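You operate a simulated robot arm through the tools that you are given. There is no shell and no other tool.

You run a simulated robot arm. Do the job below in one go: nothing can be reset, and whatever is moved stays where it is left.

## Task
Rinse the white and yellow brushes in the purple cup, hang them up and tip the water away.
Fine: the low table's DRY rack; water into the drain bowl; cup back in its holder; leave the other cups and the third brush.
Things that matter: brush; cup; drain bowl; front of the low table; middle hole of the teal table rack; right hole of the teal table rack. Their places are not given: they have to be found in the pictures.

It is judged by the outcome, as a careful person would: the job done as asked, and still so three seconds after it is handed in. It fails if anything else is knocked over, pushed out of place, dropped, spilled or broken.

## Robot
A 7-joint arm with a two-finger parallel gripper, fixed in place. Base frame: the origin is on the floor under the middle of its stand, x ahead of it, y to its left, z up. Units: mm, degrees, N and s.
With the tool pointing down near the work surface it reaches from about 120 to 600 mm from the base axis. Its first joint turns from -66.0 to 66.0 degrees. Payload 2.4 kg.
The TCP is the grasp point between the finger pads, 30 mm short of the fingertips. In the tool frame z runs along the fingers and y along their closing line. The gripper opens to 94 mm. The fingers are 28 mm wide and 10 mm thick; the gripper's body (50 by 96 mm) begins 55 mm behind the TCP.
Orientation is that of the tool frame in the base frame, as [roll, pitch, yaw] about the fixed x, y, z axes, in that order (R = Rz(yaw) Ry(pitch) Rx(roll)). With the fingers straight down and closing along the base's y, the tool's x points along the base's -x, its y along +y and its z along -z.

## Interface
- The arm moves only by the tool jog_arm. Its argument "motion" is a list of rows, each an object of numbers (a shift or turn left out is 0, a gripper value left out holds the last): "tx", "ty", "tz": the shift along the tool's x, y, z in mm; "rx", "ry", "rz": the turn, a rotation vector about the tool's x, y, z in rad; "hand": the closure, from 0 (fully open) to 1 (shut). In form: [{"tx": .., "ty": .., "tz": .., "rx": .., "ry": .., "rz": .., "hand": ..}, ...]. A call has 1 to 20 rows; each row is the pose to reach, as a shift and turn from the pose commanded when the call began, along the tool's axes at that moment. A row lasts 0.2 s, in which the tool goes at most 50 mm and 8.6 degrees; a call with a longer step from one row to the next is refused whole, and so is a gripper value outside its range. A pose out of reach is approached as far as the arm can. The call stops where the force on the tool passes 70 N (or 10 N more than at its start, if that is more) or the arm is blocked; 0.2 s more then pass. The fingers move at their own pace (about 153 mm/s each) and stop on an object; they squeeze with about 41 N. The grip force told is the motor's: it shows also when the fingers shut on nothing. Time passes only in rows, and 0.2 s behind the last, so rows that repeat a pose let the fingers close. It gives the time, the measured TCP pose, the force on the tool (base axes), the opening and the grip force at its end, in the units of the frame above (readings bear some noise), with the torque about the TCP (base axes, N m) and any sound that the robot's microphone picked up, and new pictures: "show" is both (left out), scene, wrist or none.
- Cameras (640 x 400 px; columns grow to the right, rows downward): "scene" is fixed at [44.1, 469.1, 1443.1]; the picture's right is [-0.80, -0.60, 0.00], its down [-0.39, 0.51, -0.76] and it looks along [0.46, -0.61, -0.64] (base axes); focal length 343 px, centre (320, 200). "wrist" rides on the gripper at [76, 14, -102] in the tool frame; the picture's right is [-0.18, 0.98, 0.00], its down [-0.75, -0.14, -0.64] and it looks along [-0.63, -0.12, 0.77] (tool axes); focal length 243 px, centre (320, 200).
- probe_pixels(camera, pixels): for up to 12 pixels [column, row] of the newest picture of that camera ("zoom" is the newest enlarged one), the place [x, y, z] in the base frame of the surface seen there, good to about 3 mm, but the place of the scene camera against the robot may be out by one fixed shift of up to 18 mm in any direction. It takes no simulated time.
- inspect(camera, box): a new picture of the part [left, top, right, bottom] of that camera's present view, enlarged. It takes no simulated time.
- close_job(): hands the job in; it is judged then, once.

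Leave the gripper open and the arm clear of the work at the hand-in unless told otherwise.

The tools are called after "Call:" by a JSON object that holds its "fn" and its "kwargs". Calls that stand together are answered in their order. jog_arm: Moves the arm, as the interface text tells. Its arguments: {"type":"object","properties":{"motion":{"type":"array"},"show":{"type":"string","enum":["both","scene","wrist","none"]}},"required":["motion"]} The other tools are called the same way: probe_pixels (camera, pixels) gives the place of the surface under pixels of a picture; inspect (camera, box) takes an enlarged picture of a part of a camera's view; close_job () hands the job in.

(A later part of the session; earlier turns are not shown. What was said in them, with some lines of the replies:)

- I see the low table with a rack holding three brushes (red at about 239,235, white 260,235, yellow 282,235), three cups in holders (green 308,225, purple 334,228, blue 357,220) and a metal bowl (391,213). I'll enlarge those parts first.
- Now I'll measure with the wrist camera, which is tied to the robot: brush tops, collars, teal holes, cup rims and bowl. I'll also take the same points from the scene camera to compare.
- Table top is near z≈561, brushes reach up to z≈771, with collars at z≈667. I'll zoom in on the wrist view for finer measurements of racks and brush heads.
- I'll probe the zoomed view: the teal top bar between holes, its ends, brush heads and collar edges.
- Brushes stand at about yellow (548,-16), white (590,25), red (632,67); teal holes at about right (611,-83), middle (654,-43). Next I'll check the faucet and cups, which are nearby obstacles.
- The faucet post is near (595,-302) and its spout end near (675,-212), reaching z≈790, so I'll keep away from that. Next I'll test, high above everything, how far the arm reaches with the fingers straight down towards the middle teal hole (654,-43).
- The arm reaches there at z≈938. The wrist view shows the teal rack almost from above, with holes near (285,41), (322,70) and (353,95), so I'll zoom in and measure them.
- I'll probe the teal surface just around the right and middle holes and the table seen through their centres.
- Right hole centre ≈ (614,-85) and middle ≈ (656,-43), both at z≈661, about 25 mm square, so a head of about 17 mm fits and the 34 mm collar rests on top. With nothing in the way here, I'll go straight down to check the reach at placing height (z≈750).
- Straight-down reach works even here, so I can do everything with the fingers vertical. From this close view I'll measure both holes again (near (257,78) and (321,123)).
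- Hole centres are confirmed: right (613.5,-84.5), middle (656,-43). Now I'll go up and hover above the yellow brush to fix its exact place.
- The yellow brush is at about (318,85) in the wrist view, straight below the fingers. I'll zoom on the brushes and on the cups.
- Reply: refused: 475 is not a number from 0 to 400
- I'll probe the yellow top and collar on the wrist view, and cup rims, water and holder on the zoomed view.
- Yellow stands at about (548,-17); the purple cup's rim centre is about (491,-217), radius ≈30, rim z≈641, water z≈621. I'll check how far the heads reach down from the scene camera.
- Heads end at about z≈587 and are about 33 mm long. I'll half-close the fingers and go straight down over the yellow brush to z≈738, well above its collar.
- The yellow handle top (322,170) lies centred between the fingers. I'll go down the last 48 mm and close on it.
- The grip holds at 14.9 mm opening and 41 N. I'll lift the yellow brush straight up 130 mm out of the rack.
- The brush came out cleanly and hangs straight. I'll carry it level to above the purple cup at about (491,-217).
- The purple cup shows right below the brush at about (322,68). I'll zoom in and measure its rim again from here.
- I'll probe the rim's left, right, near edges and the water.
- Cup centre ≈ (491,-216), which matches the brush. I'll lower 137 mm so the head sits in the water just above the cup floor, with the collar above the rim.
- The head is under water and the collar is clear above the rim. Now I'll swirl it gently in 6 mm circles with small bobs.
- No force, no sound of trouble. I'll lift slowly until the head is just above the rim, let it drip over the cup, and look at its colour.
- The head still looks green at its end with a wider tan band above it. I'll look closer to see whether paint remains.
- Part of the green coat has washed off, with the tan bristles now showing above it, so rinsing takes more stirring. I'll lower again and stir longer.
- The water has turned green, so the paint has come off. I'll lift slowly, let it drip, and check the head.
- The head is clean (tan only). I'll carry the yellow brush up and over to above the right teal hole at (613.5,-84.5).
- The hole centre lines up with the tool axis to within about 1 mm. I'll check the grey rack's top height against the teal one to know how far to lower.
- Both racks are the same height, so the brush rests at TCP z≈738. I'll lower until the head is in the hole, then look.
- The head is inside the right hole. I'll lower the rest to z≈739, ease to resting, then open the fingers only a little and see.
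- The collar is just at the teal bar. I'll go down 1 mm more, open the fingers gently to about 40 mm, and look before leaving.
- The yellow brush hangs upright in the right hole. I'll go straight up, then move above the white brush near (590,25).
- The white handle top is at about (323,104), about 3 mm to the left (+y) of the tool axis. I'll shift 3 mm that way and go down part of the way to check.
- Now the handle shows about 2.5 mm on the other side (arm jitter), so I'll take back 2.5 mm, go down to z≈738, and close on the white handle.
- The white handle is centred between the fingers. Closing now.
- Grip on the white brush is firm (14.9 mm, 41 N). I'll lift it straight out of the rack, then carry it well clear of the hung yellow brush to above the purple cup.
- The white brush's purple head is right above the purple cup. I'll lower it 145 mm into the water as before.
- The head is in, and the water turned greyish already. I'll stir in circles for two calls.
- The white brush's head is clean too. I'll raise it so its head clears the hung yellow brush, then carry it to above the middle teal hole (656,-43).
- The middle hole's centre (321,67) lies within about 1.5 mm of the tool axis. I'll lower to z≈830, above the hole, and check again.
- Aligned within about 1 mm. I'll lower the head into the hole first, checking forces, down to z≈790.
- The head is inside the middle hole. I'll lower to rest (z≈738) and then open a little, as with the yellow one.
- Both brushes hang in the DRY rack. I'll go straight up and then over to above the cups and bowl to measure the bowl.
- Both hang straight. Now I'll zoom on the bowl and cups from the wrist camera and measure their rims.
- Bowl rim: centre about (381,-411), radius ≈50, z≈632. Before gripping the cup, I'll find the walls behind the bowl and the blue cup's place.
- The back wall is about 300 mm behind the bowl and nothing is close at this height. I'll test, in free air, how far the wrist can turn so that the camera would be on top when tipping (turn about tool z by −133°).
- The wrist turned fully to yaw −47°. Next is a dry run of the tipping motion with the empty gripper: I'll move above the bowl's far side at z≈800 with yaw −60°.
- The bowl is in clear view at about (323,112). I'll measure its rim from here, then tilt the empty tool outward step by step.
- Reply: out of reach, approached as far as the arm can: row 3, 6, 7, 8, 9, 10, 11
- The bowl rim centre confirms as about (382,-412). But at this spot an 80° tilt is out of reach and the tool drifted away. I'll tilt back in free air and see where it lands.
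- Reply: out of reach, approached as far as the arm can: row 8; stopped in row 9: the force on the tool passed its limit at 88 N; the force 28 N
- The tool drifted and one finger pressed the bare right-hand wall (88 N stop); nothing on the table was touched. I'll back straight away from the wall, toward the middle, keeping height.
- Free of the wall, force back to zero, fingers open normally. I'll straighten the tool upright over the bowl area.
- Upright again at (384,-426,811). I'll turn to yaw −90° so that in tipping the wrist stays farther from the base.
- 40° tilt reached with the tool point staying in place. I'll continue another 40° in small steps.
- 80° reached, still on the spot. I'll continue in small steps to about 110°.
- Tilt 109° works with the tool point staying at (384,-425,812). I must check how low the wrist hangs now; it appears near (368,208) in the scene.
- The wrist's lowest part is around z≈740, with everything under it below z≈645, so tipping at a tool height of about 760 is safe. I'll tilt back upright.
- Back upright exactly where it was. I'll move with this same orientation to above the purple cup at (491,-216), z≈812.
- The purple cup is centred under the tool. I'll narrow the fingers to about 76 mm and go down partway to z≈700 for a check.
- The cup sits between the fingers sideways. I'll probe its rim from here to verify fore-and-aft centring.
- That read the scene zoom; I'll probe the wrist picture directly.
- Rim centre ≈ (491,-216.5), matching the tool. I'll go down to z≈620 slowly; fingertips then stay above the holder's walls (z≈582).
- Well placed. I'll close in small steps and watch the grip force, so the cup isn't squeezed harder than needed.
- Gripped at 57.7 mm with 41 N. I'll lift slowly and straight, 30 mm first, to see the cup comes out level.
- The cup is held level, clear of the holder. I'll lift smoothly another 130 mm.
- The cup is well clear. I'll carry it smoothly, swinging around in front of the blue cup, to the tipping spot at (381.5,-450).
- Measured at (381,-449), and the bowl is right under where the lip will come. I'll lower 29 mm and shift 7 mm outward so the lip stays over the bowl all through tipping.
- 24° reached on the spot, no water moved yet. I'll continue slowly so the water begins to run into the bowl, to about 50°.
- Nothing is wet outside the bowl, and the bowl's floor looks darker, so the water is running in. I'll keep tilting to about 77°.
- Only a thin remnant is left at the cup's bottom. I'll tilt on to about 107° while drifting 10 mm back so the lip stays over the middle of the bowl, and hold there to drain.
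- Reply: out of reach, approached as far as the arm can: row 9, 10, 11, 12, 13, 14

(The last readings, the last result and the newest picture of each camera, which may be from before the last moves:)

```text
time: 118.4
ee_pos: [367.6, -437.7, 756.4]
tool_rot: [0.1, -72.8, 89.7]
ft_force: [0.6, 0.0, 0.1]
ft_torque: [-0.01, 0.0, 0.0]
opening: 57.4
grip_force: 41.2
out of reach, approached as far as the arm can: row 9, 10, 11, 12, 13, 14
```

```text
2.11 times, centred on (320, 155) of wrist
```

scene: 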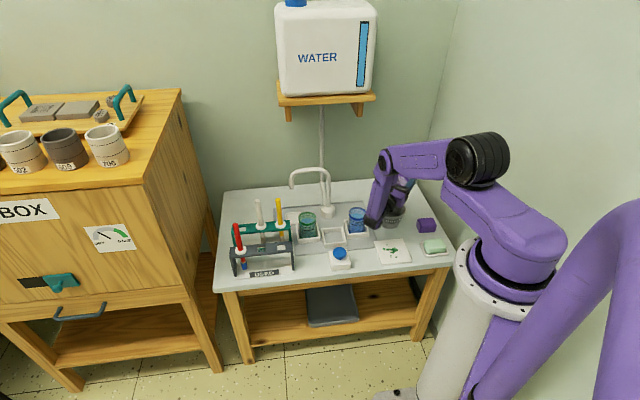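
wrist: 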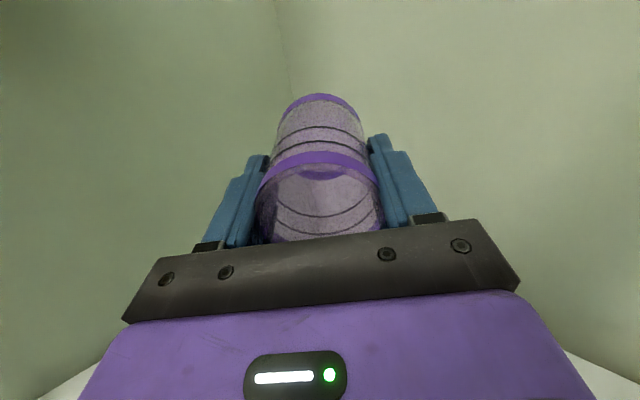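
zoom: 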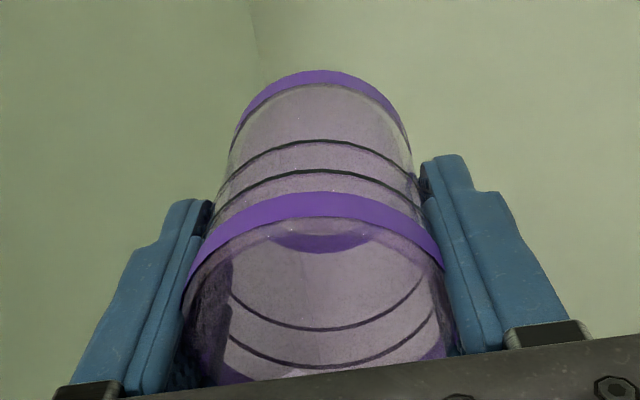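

The cup is empty. The last few degrees were out of reach and the tool drifted about 14 mm, still over the bowl. I'll tilt back in very small steps, watching that the tool returns to its place.

Call:
{"fn": "jog_arm", "kwargs": {"motion": [{"ry": -0.03}, {"ry": -0.06}, {"ry": -0.09}, {"ry": -0.09}], "show": "scene"}}

```text
time: 119.4
ee_pos: [367.3, -436.8, 756.3]
tool_rot: [0.1, -78.0, 89.7]
ft_force: [0.2, -0.2, -0.2]
ft_torque: [0.05, 0.0, 0.02]
opening: 57.6
grip_force: 40.9
```

scene: 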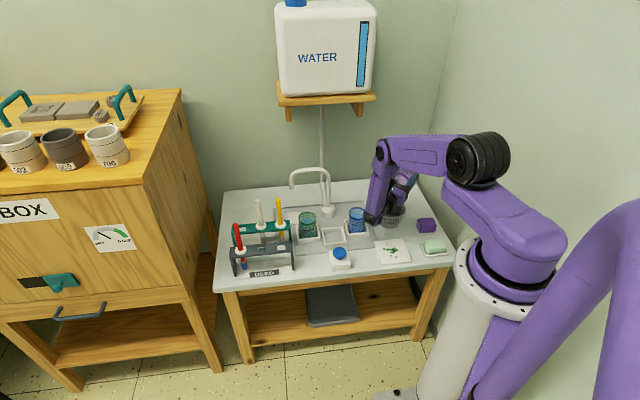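

The commanded pose has re-based and the tool now stays in place. I'll keep tilting back in small steps, also shifting 13 mm back over the bowl's middle.

Call:
{"fn": "jog_arm", "kwargs": {"motion": [{"ry": -0.06, "ty": -2}, {"ry": -0.12, "ty": -4}, {"ry": -0.18, "ty": -6}, {"ry": -0.24, "ty": -8}, {"ry": -0.3, "ty": -10}, {"ry": -0.36, "ty": -12}, {"ry": -0.42, "ty": -13}, {"ry": -0.42, "ty": -13}], "show": "scene"}}

```text
time: 121.2
ee_pos: [379.1, -436.7, 757.0]
tool_rot: [179.9, -77.7, -90.0]
ft_force: [1.1, 0.2, -0.4]
ft_torque: [0.0, -0.01, 0.01]
opening: 57.5
grip_force: 40.7
```

scene: 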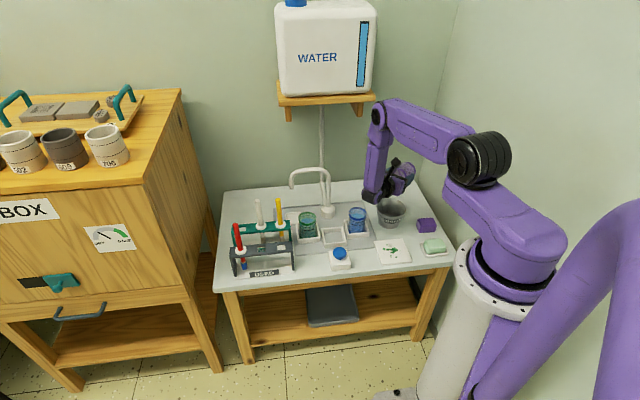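

Tracking well at 78°. I'll continue upright in two stages.

Call:
{"fn": "jog_arm", "kwargs": {"motion": [{"ry": -0.1}, {"ry": -0.2}, {"ry": -0.3}, {"ry": -0.4}, {"ry": -0.5}, {"ry": -0.6}, {"ry": -0.6}], "show": "scene"}}

Call:
{"fn": "inspect", "kwargs": {"camera": "scene", "box": [340, 140, 440, 250]}}

```text
time: 122.8
ee_pos: [381.0, -436.0, 758.1]
tool_rot: [179.9, -43.6, -90.1]
ft_force: [-0.8, -0.2, -0.4]
ft_torque: [0.0, -0.01, -0.01]
opening: 57.5
grip_force: 41.2
```

scene: 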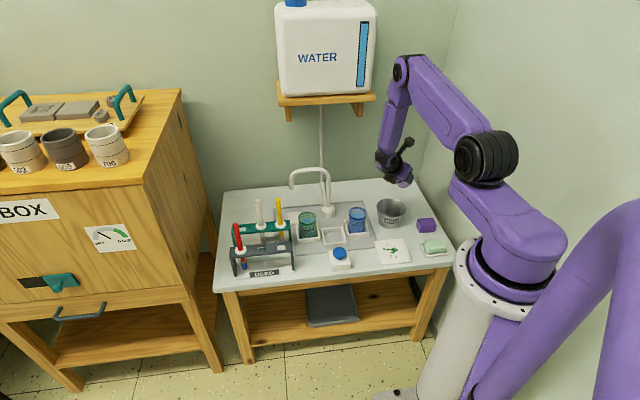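

```text
3.64 times, centred on (390, 195) of scene
```

zoom: 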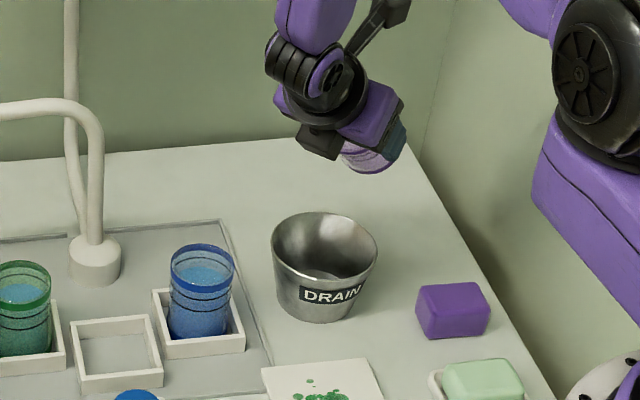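

The bowl stands in place and no water is outside. I'll tilt the rest of the way upright.

Call:
{"fn": "jog_arm", "kwargs": {"motion": [{"ry": -0.12}, {"ry": -0.24}, {"ry": -0.36}, {"ry": -0.48}, {"ry": -0.6}, {"ry": -0.72}, {"ry": -0.761}, {"ry": -0.761}]}}

Call:
{"fn": "inspect", "kwargs": {"camera": "wrist", "box": [200, 60, 440, 250]}}

Call:
{"fn": "inspect", "kwargs": {"camera": "scene", "box": [340, 140, 440, 250]}}

```text
time: 124.6
ee_pos: [380.1, -437.2, 757.3]
tool_rot: [-179.9, 0.1, -90.2]
ft_force: [-0.6, -0.3, -0.1]
ft_torque: [0.01, 0.01, 0.0]
opening: 57.7
grip_force: 40.4
```

scene: 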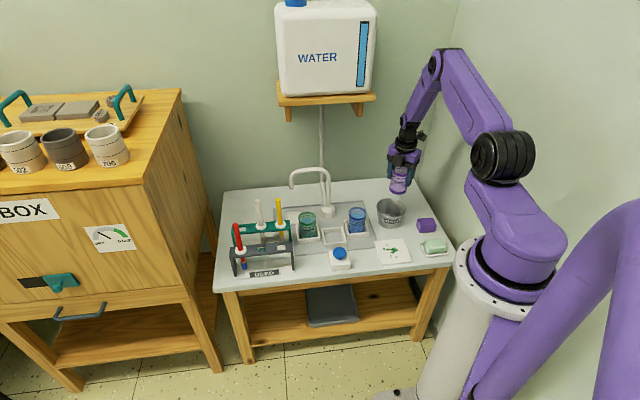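
wrist: 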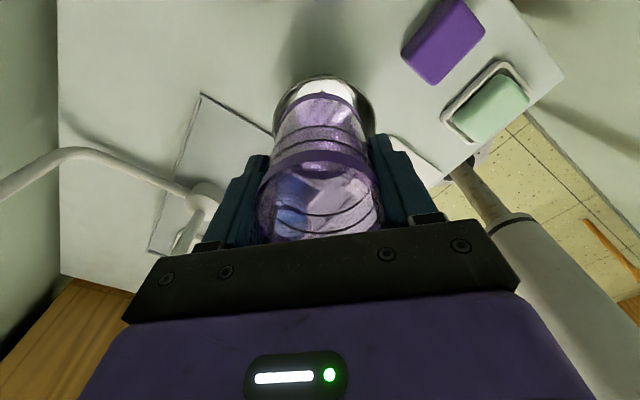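

```text
2.11 times, centred on (320, 155) of wrist
```

zoom: 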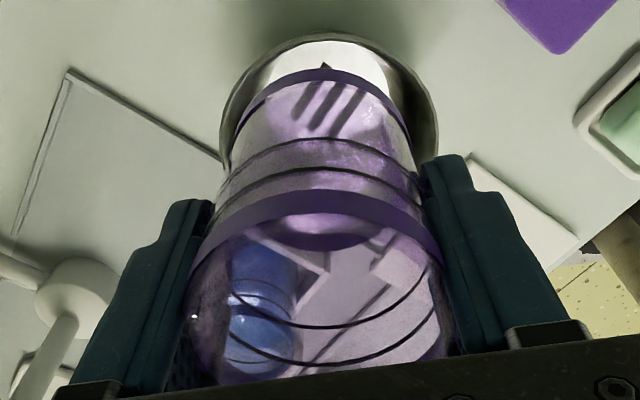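

```text
3.64 times, centred on (390, 195) of scene
```

zoom: 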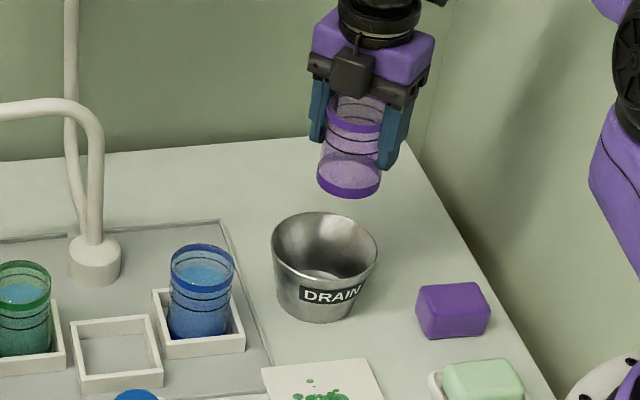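

The cup is empty and the bowl undisturbed. I'll raise it a little and swing it back around to above its holder at (491,-216).

Call:
{"fn": "jog_arm", "kwargs": {"motion": [{"tz": -8}, {"tz": -18, "tx": -5}, {"tz": -26, "tx": -20}, {"tz": -28, "tx": -42, "ty": -1}, {"tz": -28, "tx": -66, "ty": -3}, {"tz": -28, "tx": -91, "ty": -6}, {"tz": -28, "tx": -116, "ty": -10}, {"tz": -28, "tx": -140, "ty": -16}, {"tz": -28, "tx": -162, "ty": -25}, {"tz": -28, "tx": -181, "ty": -38}, {"tz": -28, "tx": -196, "ty": -54}, {"tz": -28, "tx": -207, "ty": -72}, {"tz": -28, "tx": -214, "ty": -88}, {"tz": -28, "tx": -218, "ty": -100}, {"tz": -28, "tx": -220, "ty": -107}, {"tz": -28, "tx": -220.5, "ty": -110.6}, {"tz": -28, "tx": -220.5, "ty": -110.6}, {"tz": -28, "tx": -220.5, "ty": -110.6}]}}

Call:
{"fn": "inspect", "kwargs": {"camera": "wrist", "box": [220, 50, 420, 180]}}

```text
time: 128.4
ee_pos: [493.1, -217.2, 784.9]
tool_rot: [-180.0, 0.0, -90.3]
ft_force: [0.5, 0.7, -1.1]
ft_torque: [0.01, -0.01, -0.01]
opening: 57.8
grip_force: 40.8
```

scene: 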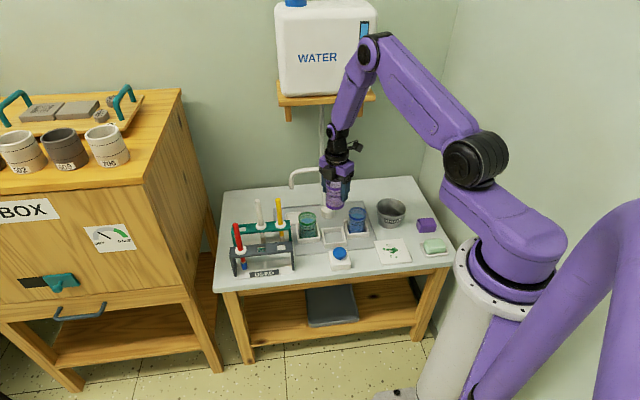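
wrist: 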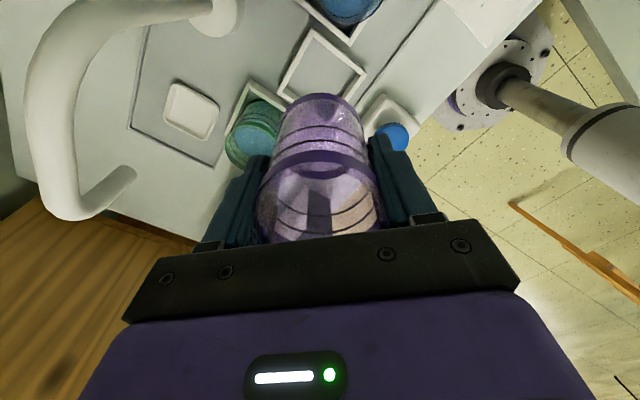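

```text
3.08 times, centred on (320, 115) of wrist
```

zoom: 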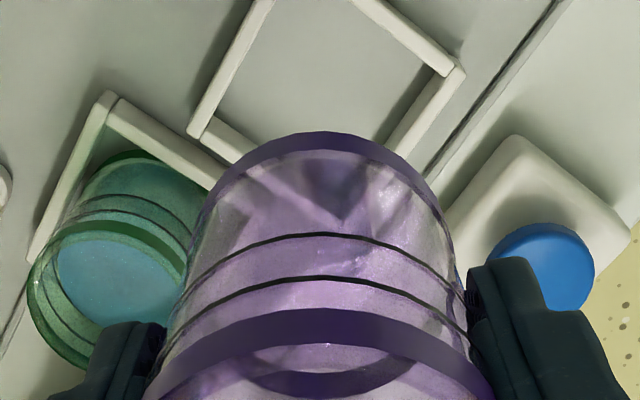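

I see the empty holder at about (320,75). I'll probe its corners to fix its centre before lowering.

Call:
{"fn": "probe_pixels", "kwargs": {"camera": "zoom", "pixels": [[195, 132], [462, 70], [262, 8], [372, 8], [215, 125], [442, 72], [230, 152], [415, 125], [225, 80], [425, 45], [320, 60], [310, 100]]}}

Call:
{"fn": "probe_pixels", "kwargs": {"camera": "wrist", "pixels": [[315, 31], [315, 35], [310, 38], [324, 36], [280, 93], [365, 73], [300, 60], [345, 50]]}}

```text
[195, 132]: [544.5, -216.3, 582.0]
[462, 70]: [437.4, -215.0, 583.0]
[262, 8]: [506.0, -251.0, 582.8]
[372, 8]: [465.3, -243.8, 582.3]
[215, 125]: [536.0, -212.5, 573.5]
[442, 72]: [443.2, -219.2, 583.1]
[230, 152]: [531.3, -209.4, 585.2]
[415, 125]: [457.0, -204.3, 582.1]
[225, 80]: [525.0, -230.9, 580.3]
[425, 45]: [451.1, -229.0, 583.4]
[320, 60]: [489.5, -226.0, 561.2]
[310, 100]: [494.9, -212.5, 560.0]
```

```text
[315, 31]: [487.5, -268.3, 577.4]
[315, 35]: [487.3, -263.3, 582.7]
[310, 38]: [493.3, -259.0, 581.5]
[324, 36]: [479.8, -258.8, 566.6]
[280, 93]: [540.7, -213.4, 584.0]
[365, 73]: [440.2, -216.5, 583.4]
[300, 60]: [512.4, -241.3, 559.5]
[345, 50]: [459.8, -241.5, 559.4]
```

Holder centre ≈ (490.7,-215.5); the tool reads (493.1,-217.2). I'll correct by about 2.4 mm and 1.5 mm, lower to z≈660, and check again.

Call:
{"fn": "jog_arm", "kwargs": {"motion": [{"ty": 2.2, "tx": -1.4}, {"ty": 2.2, "tx": -1.4, "tz": 20}, {"ty": 2.2, "tx": -1.4, "tz": 45}, {"ty": 2.2, "tx": -1.4, "tz": 70}, {"ty": 2.2, "tx": -1.4, "tz": 95}, {"ty": 2.2, "tx": -1.4, "tz": 110}, {"ty": 2.2, "tx": -1.4, "tz": 115}, {"ty": 2.2, "tx": -1.4, "tz": 115}, {"ty": 2.2, "tx": -1.4, "tz": 115}]}}

Call:
{"fn": "inspect", "kwargs": {"camera": "wrist", "box": [220, 50, 420, 180]}}

Call:
{"fn": "inspect", "kwargs": {"camera": "scene", "box": [290, 190, 390, 260]}}

```text
time: 130.4
ee_pos: [490.2, -214.5, 669.6]
tool_rot: [180.0, 0.1, -90.1]
ft_force: [0.0, 0.0, 0.7]
ft_torque: [0.0, 0.01, -0.02]
opening: 57.8
grip_force: 41.4
```

scene: 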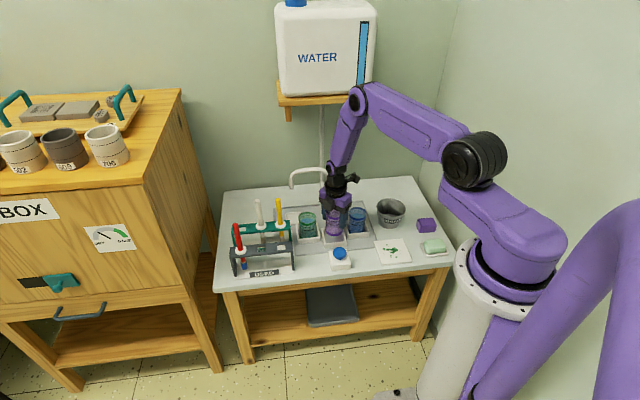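
wrist: 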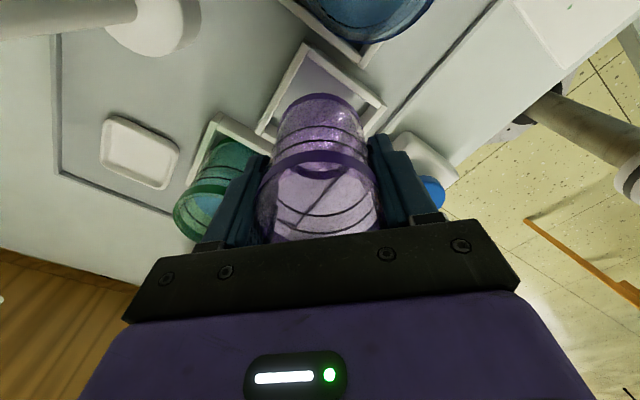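

```text
3.08 times, centred on (320, 115) of wrist
```

zoom: 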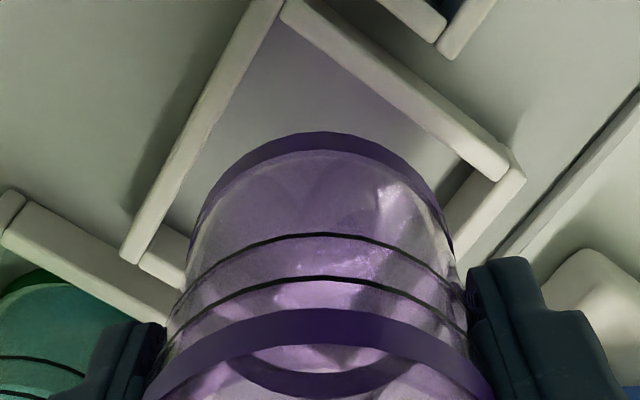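

```text
5.71 times, centred on (340, 225) of scene
```

zoom: 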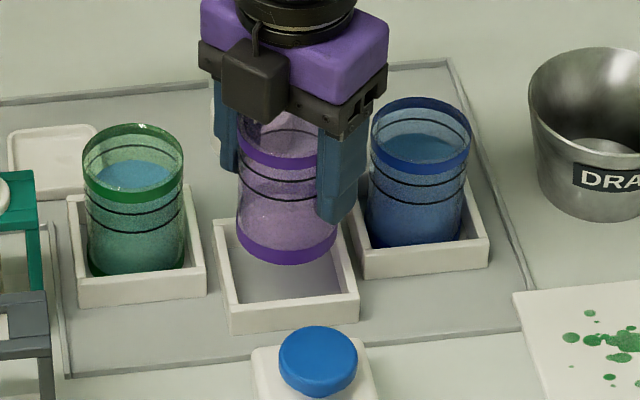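

The holder's centre is within about 0.7 mm of the tool axis. I'll lower to just above resting height and check.

Call:
{"fn": "jog_arm", "kwargs": {"motion": [{"ty": -0.5, "tz": 10}, {"ty": -0.5, "tz": 22}, {"ty": -0.5, "tz": 33}, {"ty": -0.5, "tz": 41}, {"ty": -0.5, "tz": 46}, {"ty": -0.5, "tz": 46}]}}

Call:
{"fn": "inspect", "kwargs": {"camera": "wrist", "box": [220, 50, 420, 180]}}

Call:
{"fn": "inspect", "kwargs": {"camera": "scene", "box": [290, 190, 390, 260]}}

```text
time: 131.8
ee_pos: [491.2, -216.1, 624.3]
tool_rot: [180.0, 0.1, -90.2]
ft_force: [-1.0, -0.5, -1.8]
ft_torque: [0.02, -0.04, 0.01]
opening: 57.5
grip_force: 41.1
```

scene: 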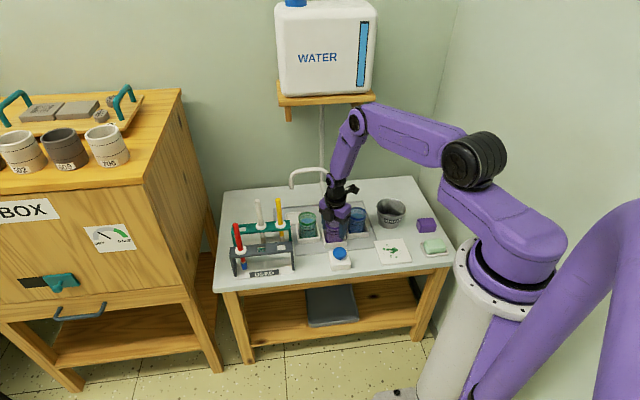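
wrist: 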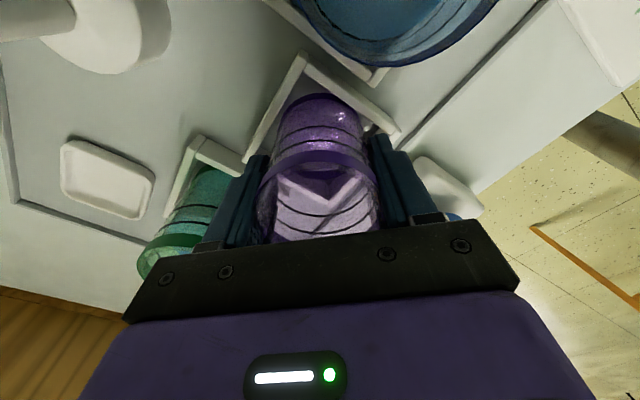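

```text
3.08 times, centred on (320, 115) of wrist
```

zoom: 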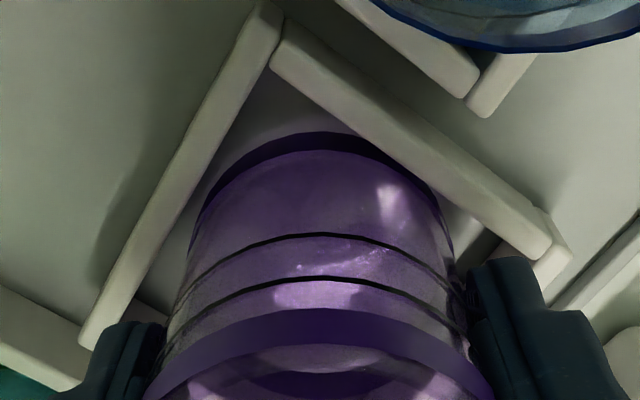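

```text
5.71 times, centred on (340, 225) of scene
```

zoom: 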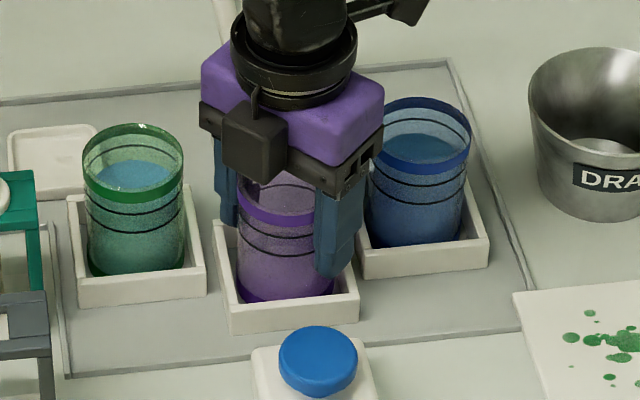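

The cup is inside the holder walls. I'll lower the last few millimetres, watching the force for contact.

Call:
{"fn": "jog_arm", "kwargs": {"motion": [{"tz": 1.5}, {"tz": 2.8}, {"tz": 3.6}, {"tz": 3.6}], "show": "none"}}

```text
time: 132.8
ee_pos: [490.2, -215.8, 621.7]
tool_rot: [179.9, 0.1, -90.1]
ft_force: [-3.1, 2.9, 17.2]
ft_torque: [0.1, 0.11, 0.0]
opening: 57.6
grip_force: 41.2
```

Contact with the floor (17 N upward), as expected near z≈621. I'll ease up slightly and open the fingers gently to about 76 mm.

Call:
{"fn": "jog_arm", "kwargs": {"motion": [{"tz": -0.8}, {"tz": -0.8}, {"tz": -0.8, "hand": 0.36}, {"tz": -0.8, "hand": 0.3}, {"tz": -0.8, "hand": 0.24}, {"tz": -0.8, "hand": 0.19}, {"tz": -0.8, "hand": 0.19}, {"tz": -0.8, "hand": 0.19}]}}

Call:
{"fn": "inspect", "kwargs": {"camera": "wrist", "box": [200, 60, 440, 250]}}

Call:
{"fn": "inspect", "kwargs": {"camera": "scene", "box": [290, 190, 390, 260]}}

```text
time: 134.6
ee_pos: [490.0, -215.9, 622.0]
tool_rot: [180.0, 0.2, -90.2]
ft_force: [0.6, -0.3, 0.6]
ft_torque: [0.01, 0.05, -0.02]
opening: 76.0
grip_force: 0.1
```

scene: 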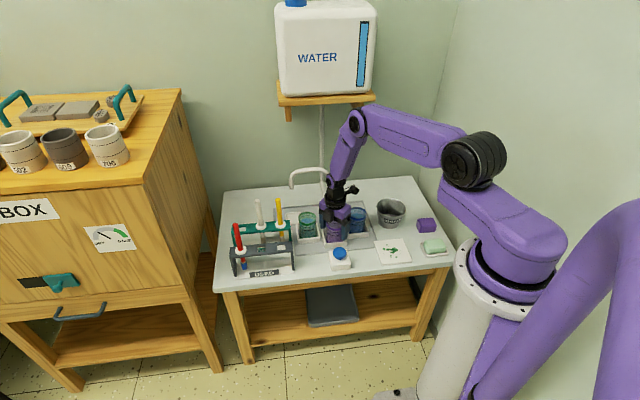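
wrist: 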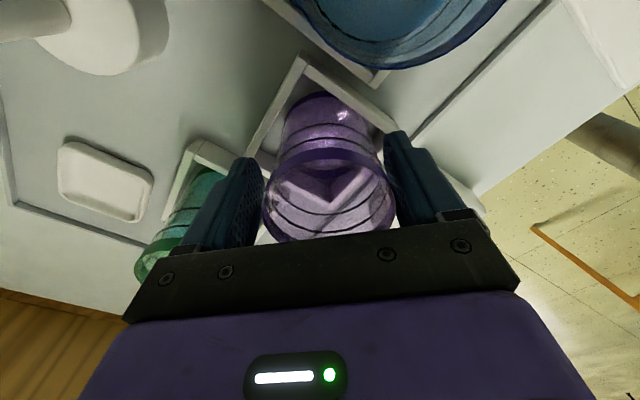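

```text
2.11 times, centred on (320, 155) of wrist
```

zoom: 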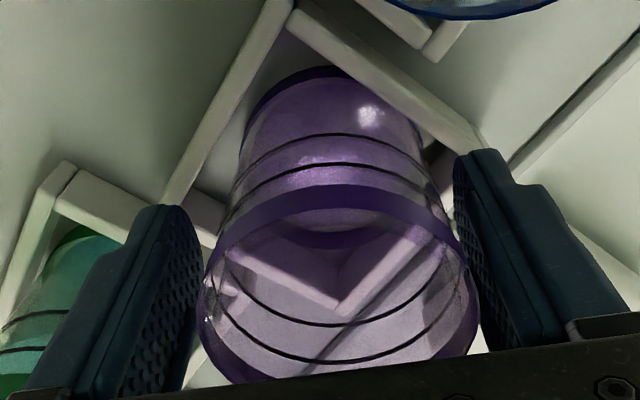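

```text
5.71 times, centred on (340, 225) of scene
```

zoom: 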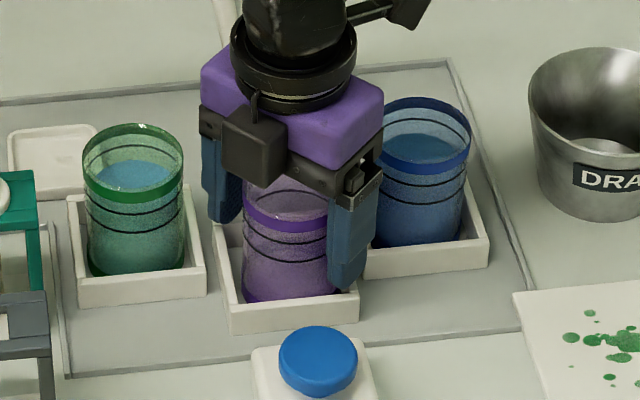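

The cup stands free but its rim looks about 4–5 mm nearer the right finger. I'll check its rim heights for any lean before moving.

Call:
{"fn": "probe_pixels", "kwargs": {"camera": "wrist", "pixels": [[268, 190], [392, 190], [330, 154], [300, 160], [360, 158], [280, 172], [380, 172], [275, 225], [390, 220], [322, 96], [290, 110], [352, 108]]}}

Call:
{"fn": "inspect", "kwargs": {"camera": "scene", "box": [310, 205, 360, 250]}}

```text
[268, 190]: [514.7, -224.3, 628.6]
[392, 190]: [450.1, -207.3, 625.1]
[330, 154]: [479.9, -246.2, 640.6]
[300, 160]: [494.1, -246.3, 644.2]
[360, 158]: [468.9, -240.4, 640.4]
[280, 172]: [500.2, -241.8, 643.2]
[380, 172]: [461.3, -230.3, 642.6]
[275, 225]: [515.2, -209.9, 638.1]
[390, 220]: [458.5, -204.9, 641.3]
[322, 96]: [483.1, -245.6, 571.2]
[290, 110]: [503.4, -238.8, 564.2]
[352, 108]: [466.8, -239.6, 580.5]
```

```text
8.89 times, centred on (335, 228) of scene
```

zoom: 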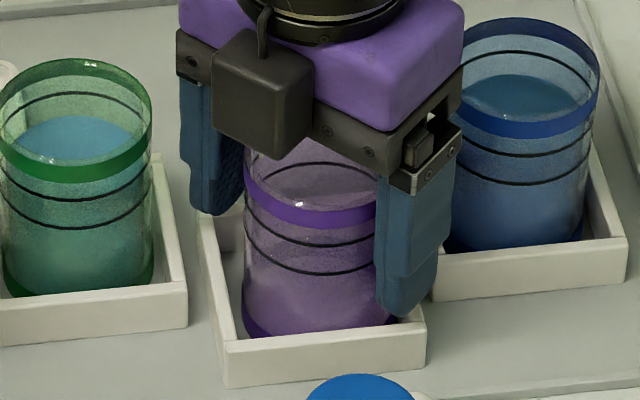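

The rim is level all round (z≈641) with centre about (487,-217), so the cup stands upright in its holder. I'll centre the open fingers on it, widen a bit, and rise straight up.

Call:
{"fn": "jog_arm", "kwargs": {"motion": [{"ty": 2, "hand": 0.15}, {"ty": 3, "hand": 0.12}, {"ty": 3, "tz": -6}, {"ty": 3, "tz": -18}, {"ty": 3, "tz": -40}, {"ty": 3, "tz": -70}, {"ty": 3, "tz": -105}, {"ty": 3, "tz": -145}, {"ty": 3, "tz": -190}, {"ty": 3, "tz": -235}, {"ty": 3, "tz": -250}, {"ty": 3, "tz": -250}]}}

Call:
{"fn": "inspect", "kwargs": {"camera": "scene", "box": [290, 180, 420, 270]}}

Call:
{"fn": "inspect", "kwargs": {"camera": "wrist", "box": [200, 0, 440, 160]}}

```text
time: 137.2
ee_pos: [485.2, -216.2, 871.9]
tool_rot: [180.0, 0.0, -90.2]
ft_force: [0.4, -0.4, -0.2]
ft_torque: [-0.04, 0.04, 0.0]
opening: 82.6
grip_force: 0.1
```

scene: 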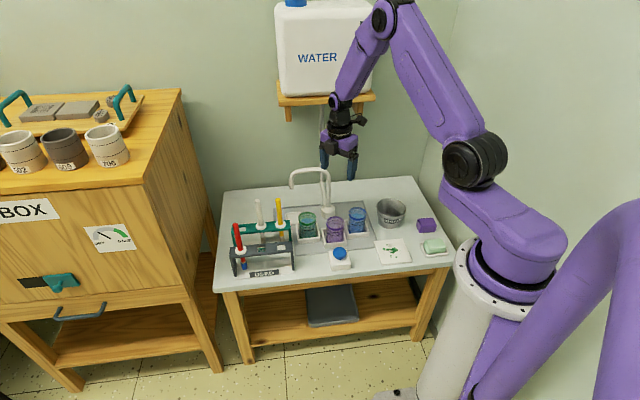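
wrist: 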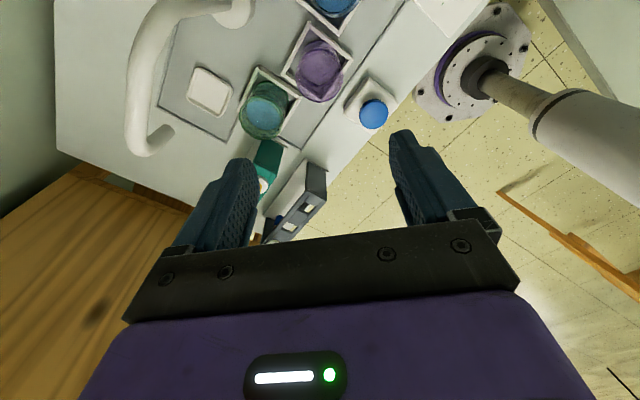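

```text
4.44 times, centred on (355, 225) of scene
```

zoom: 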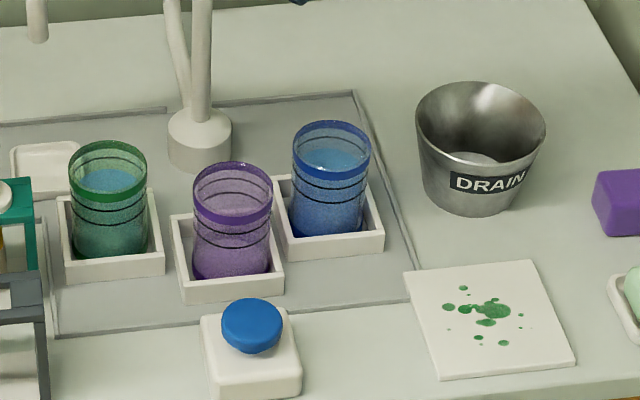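

```text
2.50 times, centred on (320, 80) of wrist
```

zoom: 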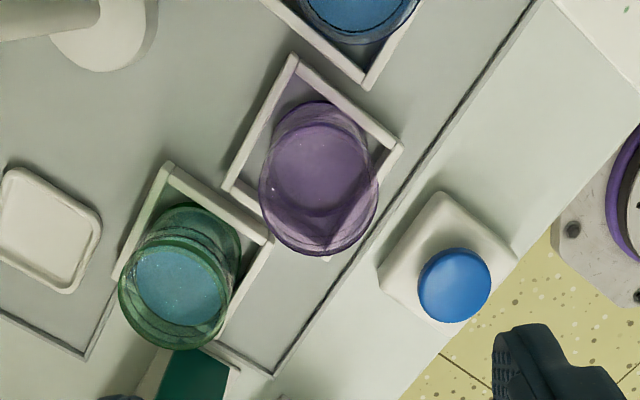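

The purple cup is empty, upright, and back in its holder; the bowl, sponge, soap and other cups are where they were. I'll open fully and withdraw the arm up and away from the table.

Call:
{"fn": "jog_arm", "kwargs": {"motion": [{"tz": -35, "hand": 0.0}, {"tz": -75, "hand": 0.0}, {"tx": -15, "ty": 10, "tz": -115}, {"tx": -40, "ty": 25, "tz": -145}, {"tx": -75, "ty": 45, "tz": -158}, {"tx": -115, "ty": 68, "tz": -158}, {"tx": -155, "ty": 90, "tz": -158}, {"tx": -195, "ty": 105, "tz": -158}, {"tx": -225, "ty": 115, "tz": -158}, {"tx": -225, "ty": 115, "tz": -158}, {"tx": -225, "ty": 115, "tz": -158}]}}

Call:
{"fn": "inspect", "kwargs": {"camera": "scene", "box": [225, 190, 325, 280]}}

Call:
{"fn": "inspect", "kwargs": {"camera": "scene", "box": [290, 180, 460, 280]}}

```text
time: 139.6
ee_pos: [372.8, 8.4, 1028.7]
tool_rot: [180.0, 0.0, -90.2]
ft_force: [-0.1, 0.5, 0.4]
ft_torque: [0.02, -0.02, 0.01]
opening: 94.0
grip_force: 0.1
```

scene: 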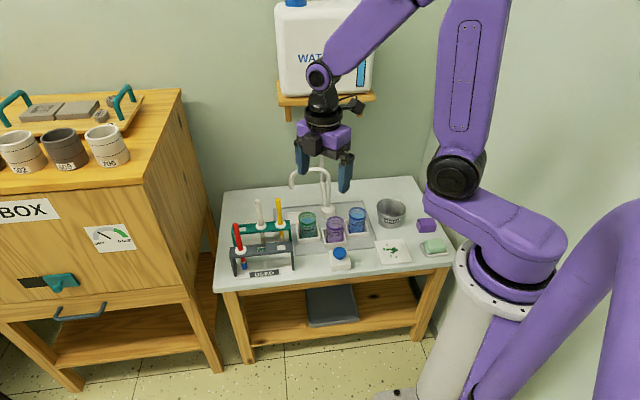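
wrist: 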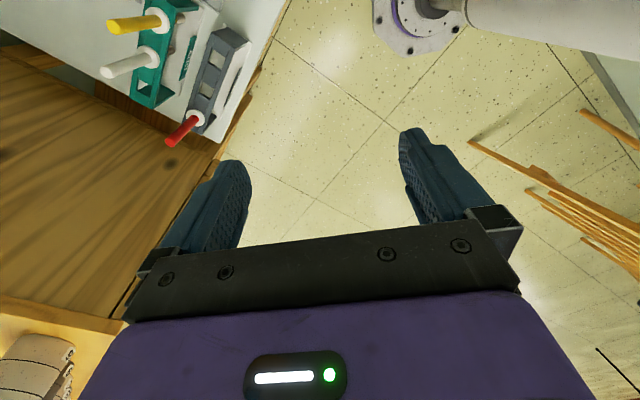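

```text
4.44 times, centred on (275, 235) of scene
```

zoom: 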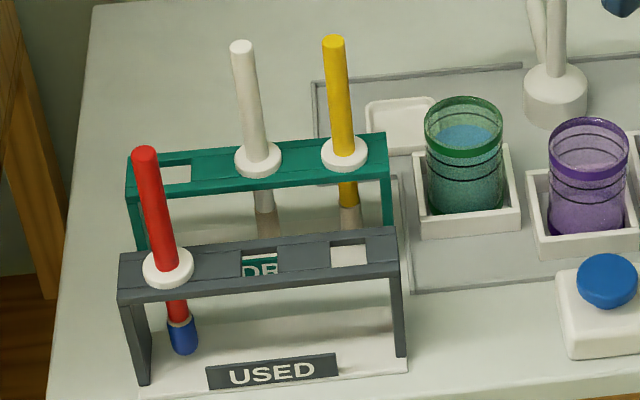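

```text
3.76 times, centred on (375, 230) of scene
```

zoom: 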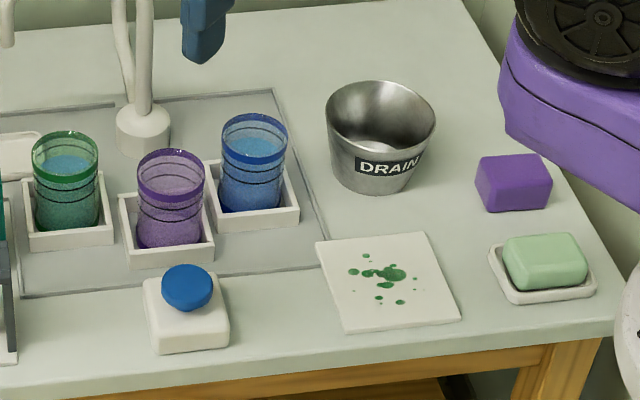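

Everything checks out. The clean white brush hangs in the middle hole and the clean yellow one in the right hole of the DRY rack. The red brush is untouched. The purple cup is empty and back in its holder, the bowl is in place with nothing spilled around it, and the arm is clear with the gripper open. I'll hand the job in.

Call:
{"fn": "close_job", "kwargs": {}}

```text
The job is handed in.
```

The job is done and handed in; the verdict hasn't come back to me.

- **Brushes:** both were rinsed in the purple cup until only clean bristle showed. The white one hangs in the middle hole and the yellow one in the right hole of the low table's DRY rack, as seen from the front.
- **Water:** it went into the drain bowl. In the last pictures the purple cup was empty and I saw nothing spilled on the table.
- **Purple cup:** it is upright in its holder, about 4 mm from where it stood at first.
- **Left alone:** the red brush and the green and blue cups were not touched.

While testing the tipping motion with an empty gripper, the arm drifted and one finger pressed the bare right-hand wall, stopping at 88 N. I backed off at once; nothing on the table was touched, and the gripper worked normally afterwards.

The arm ended clear of the table with the gripper open.
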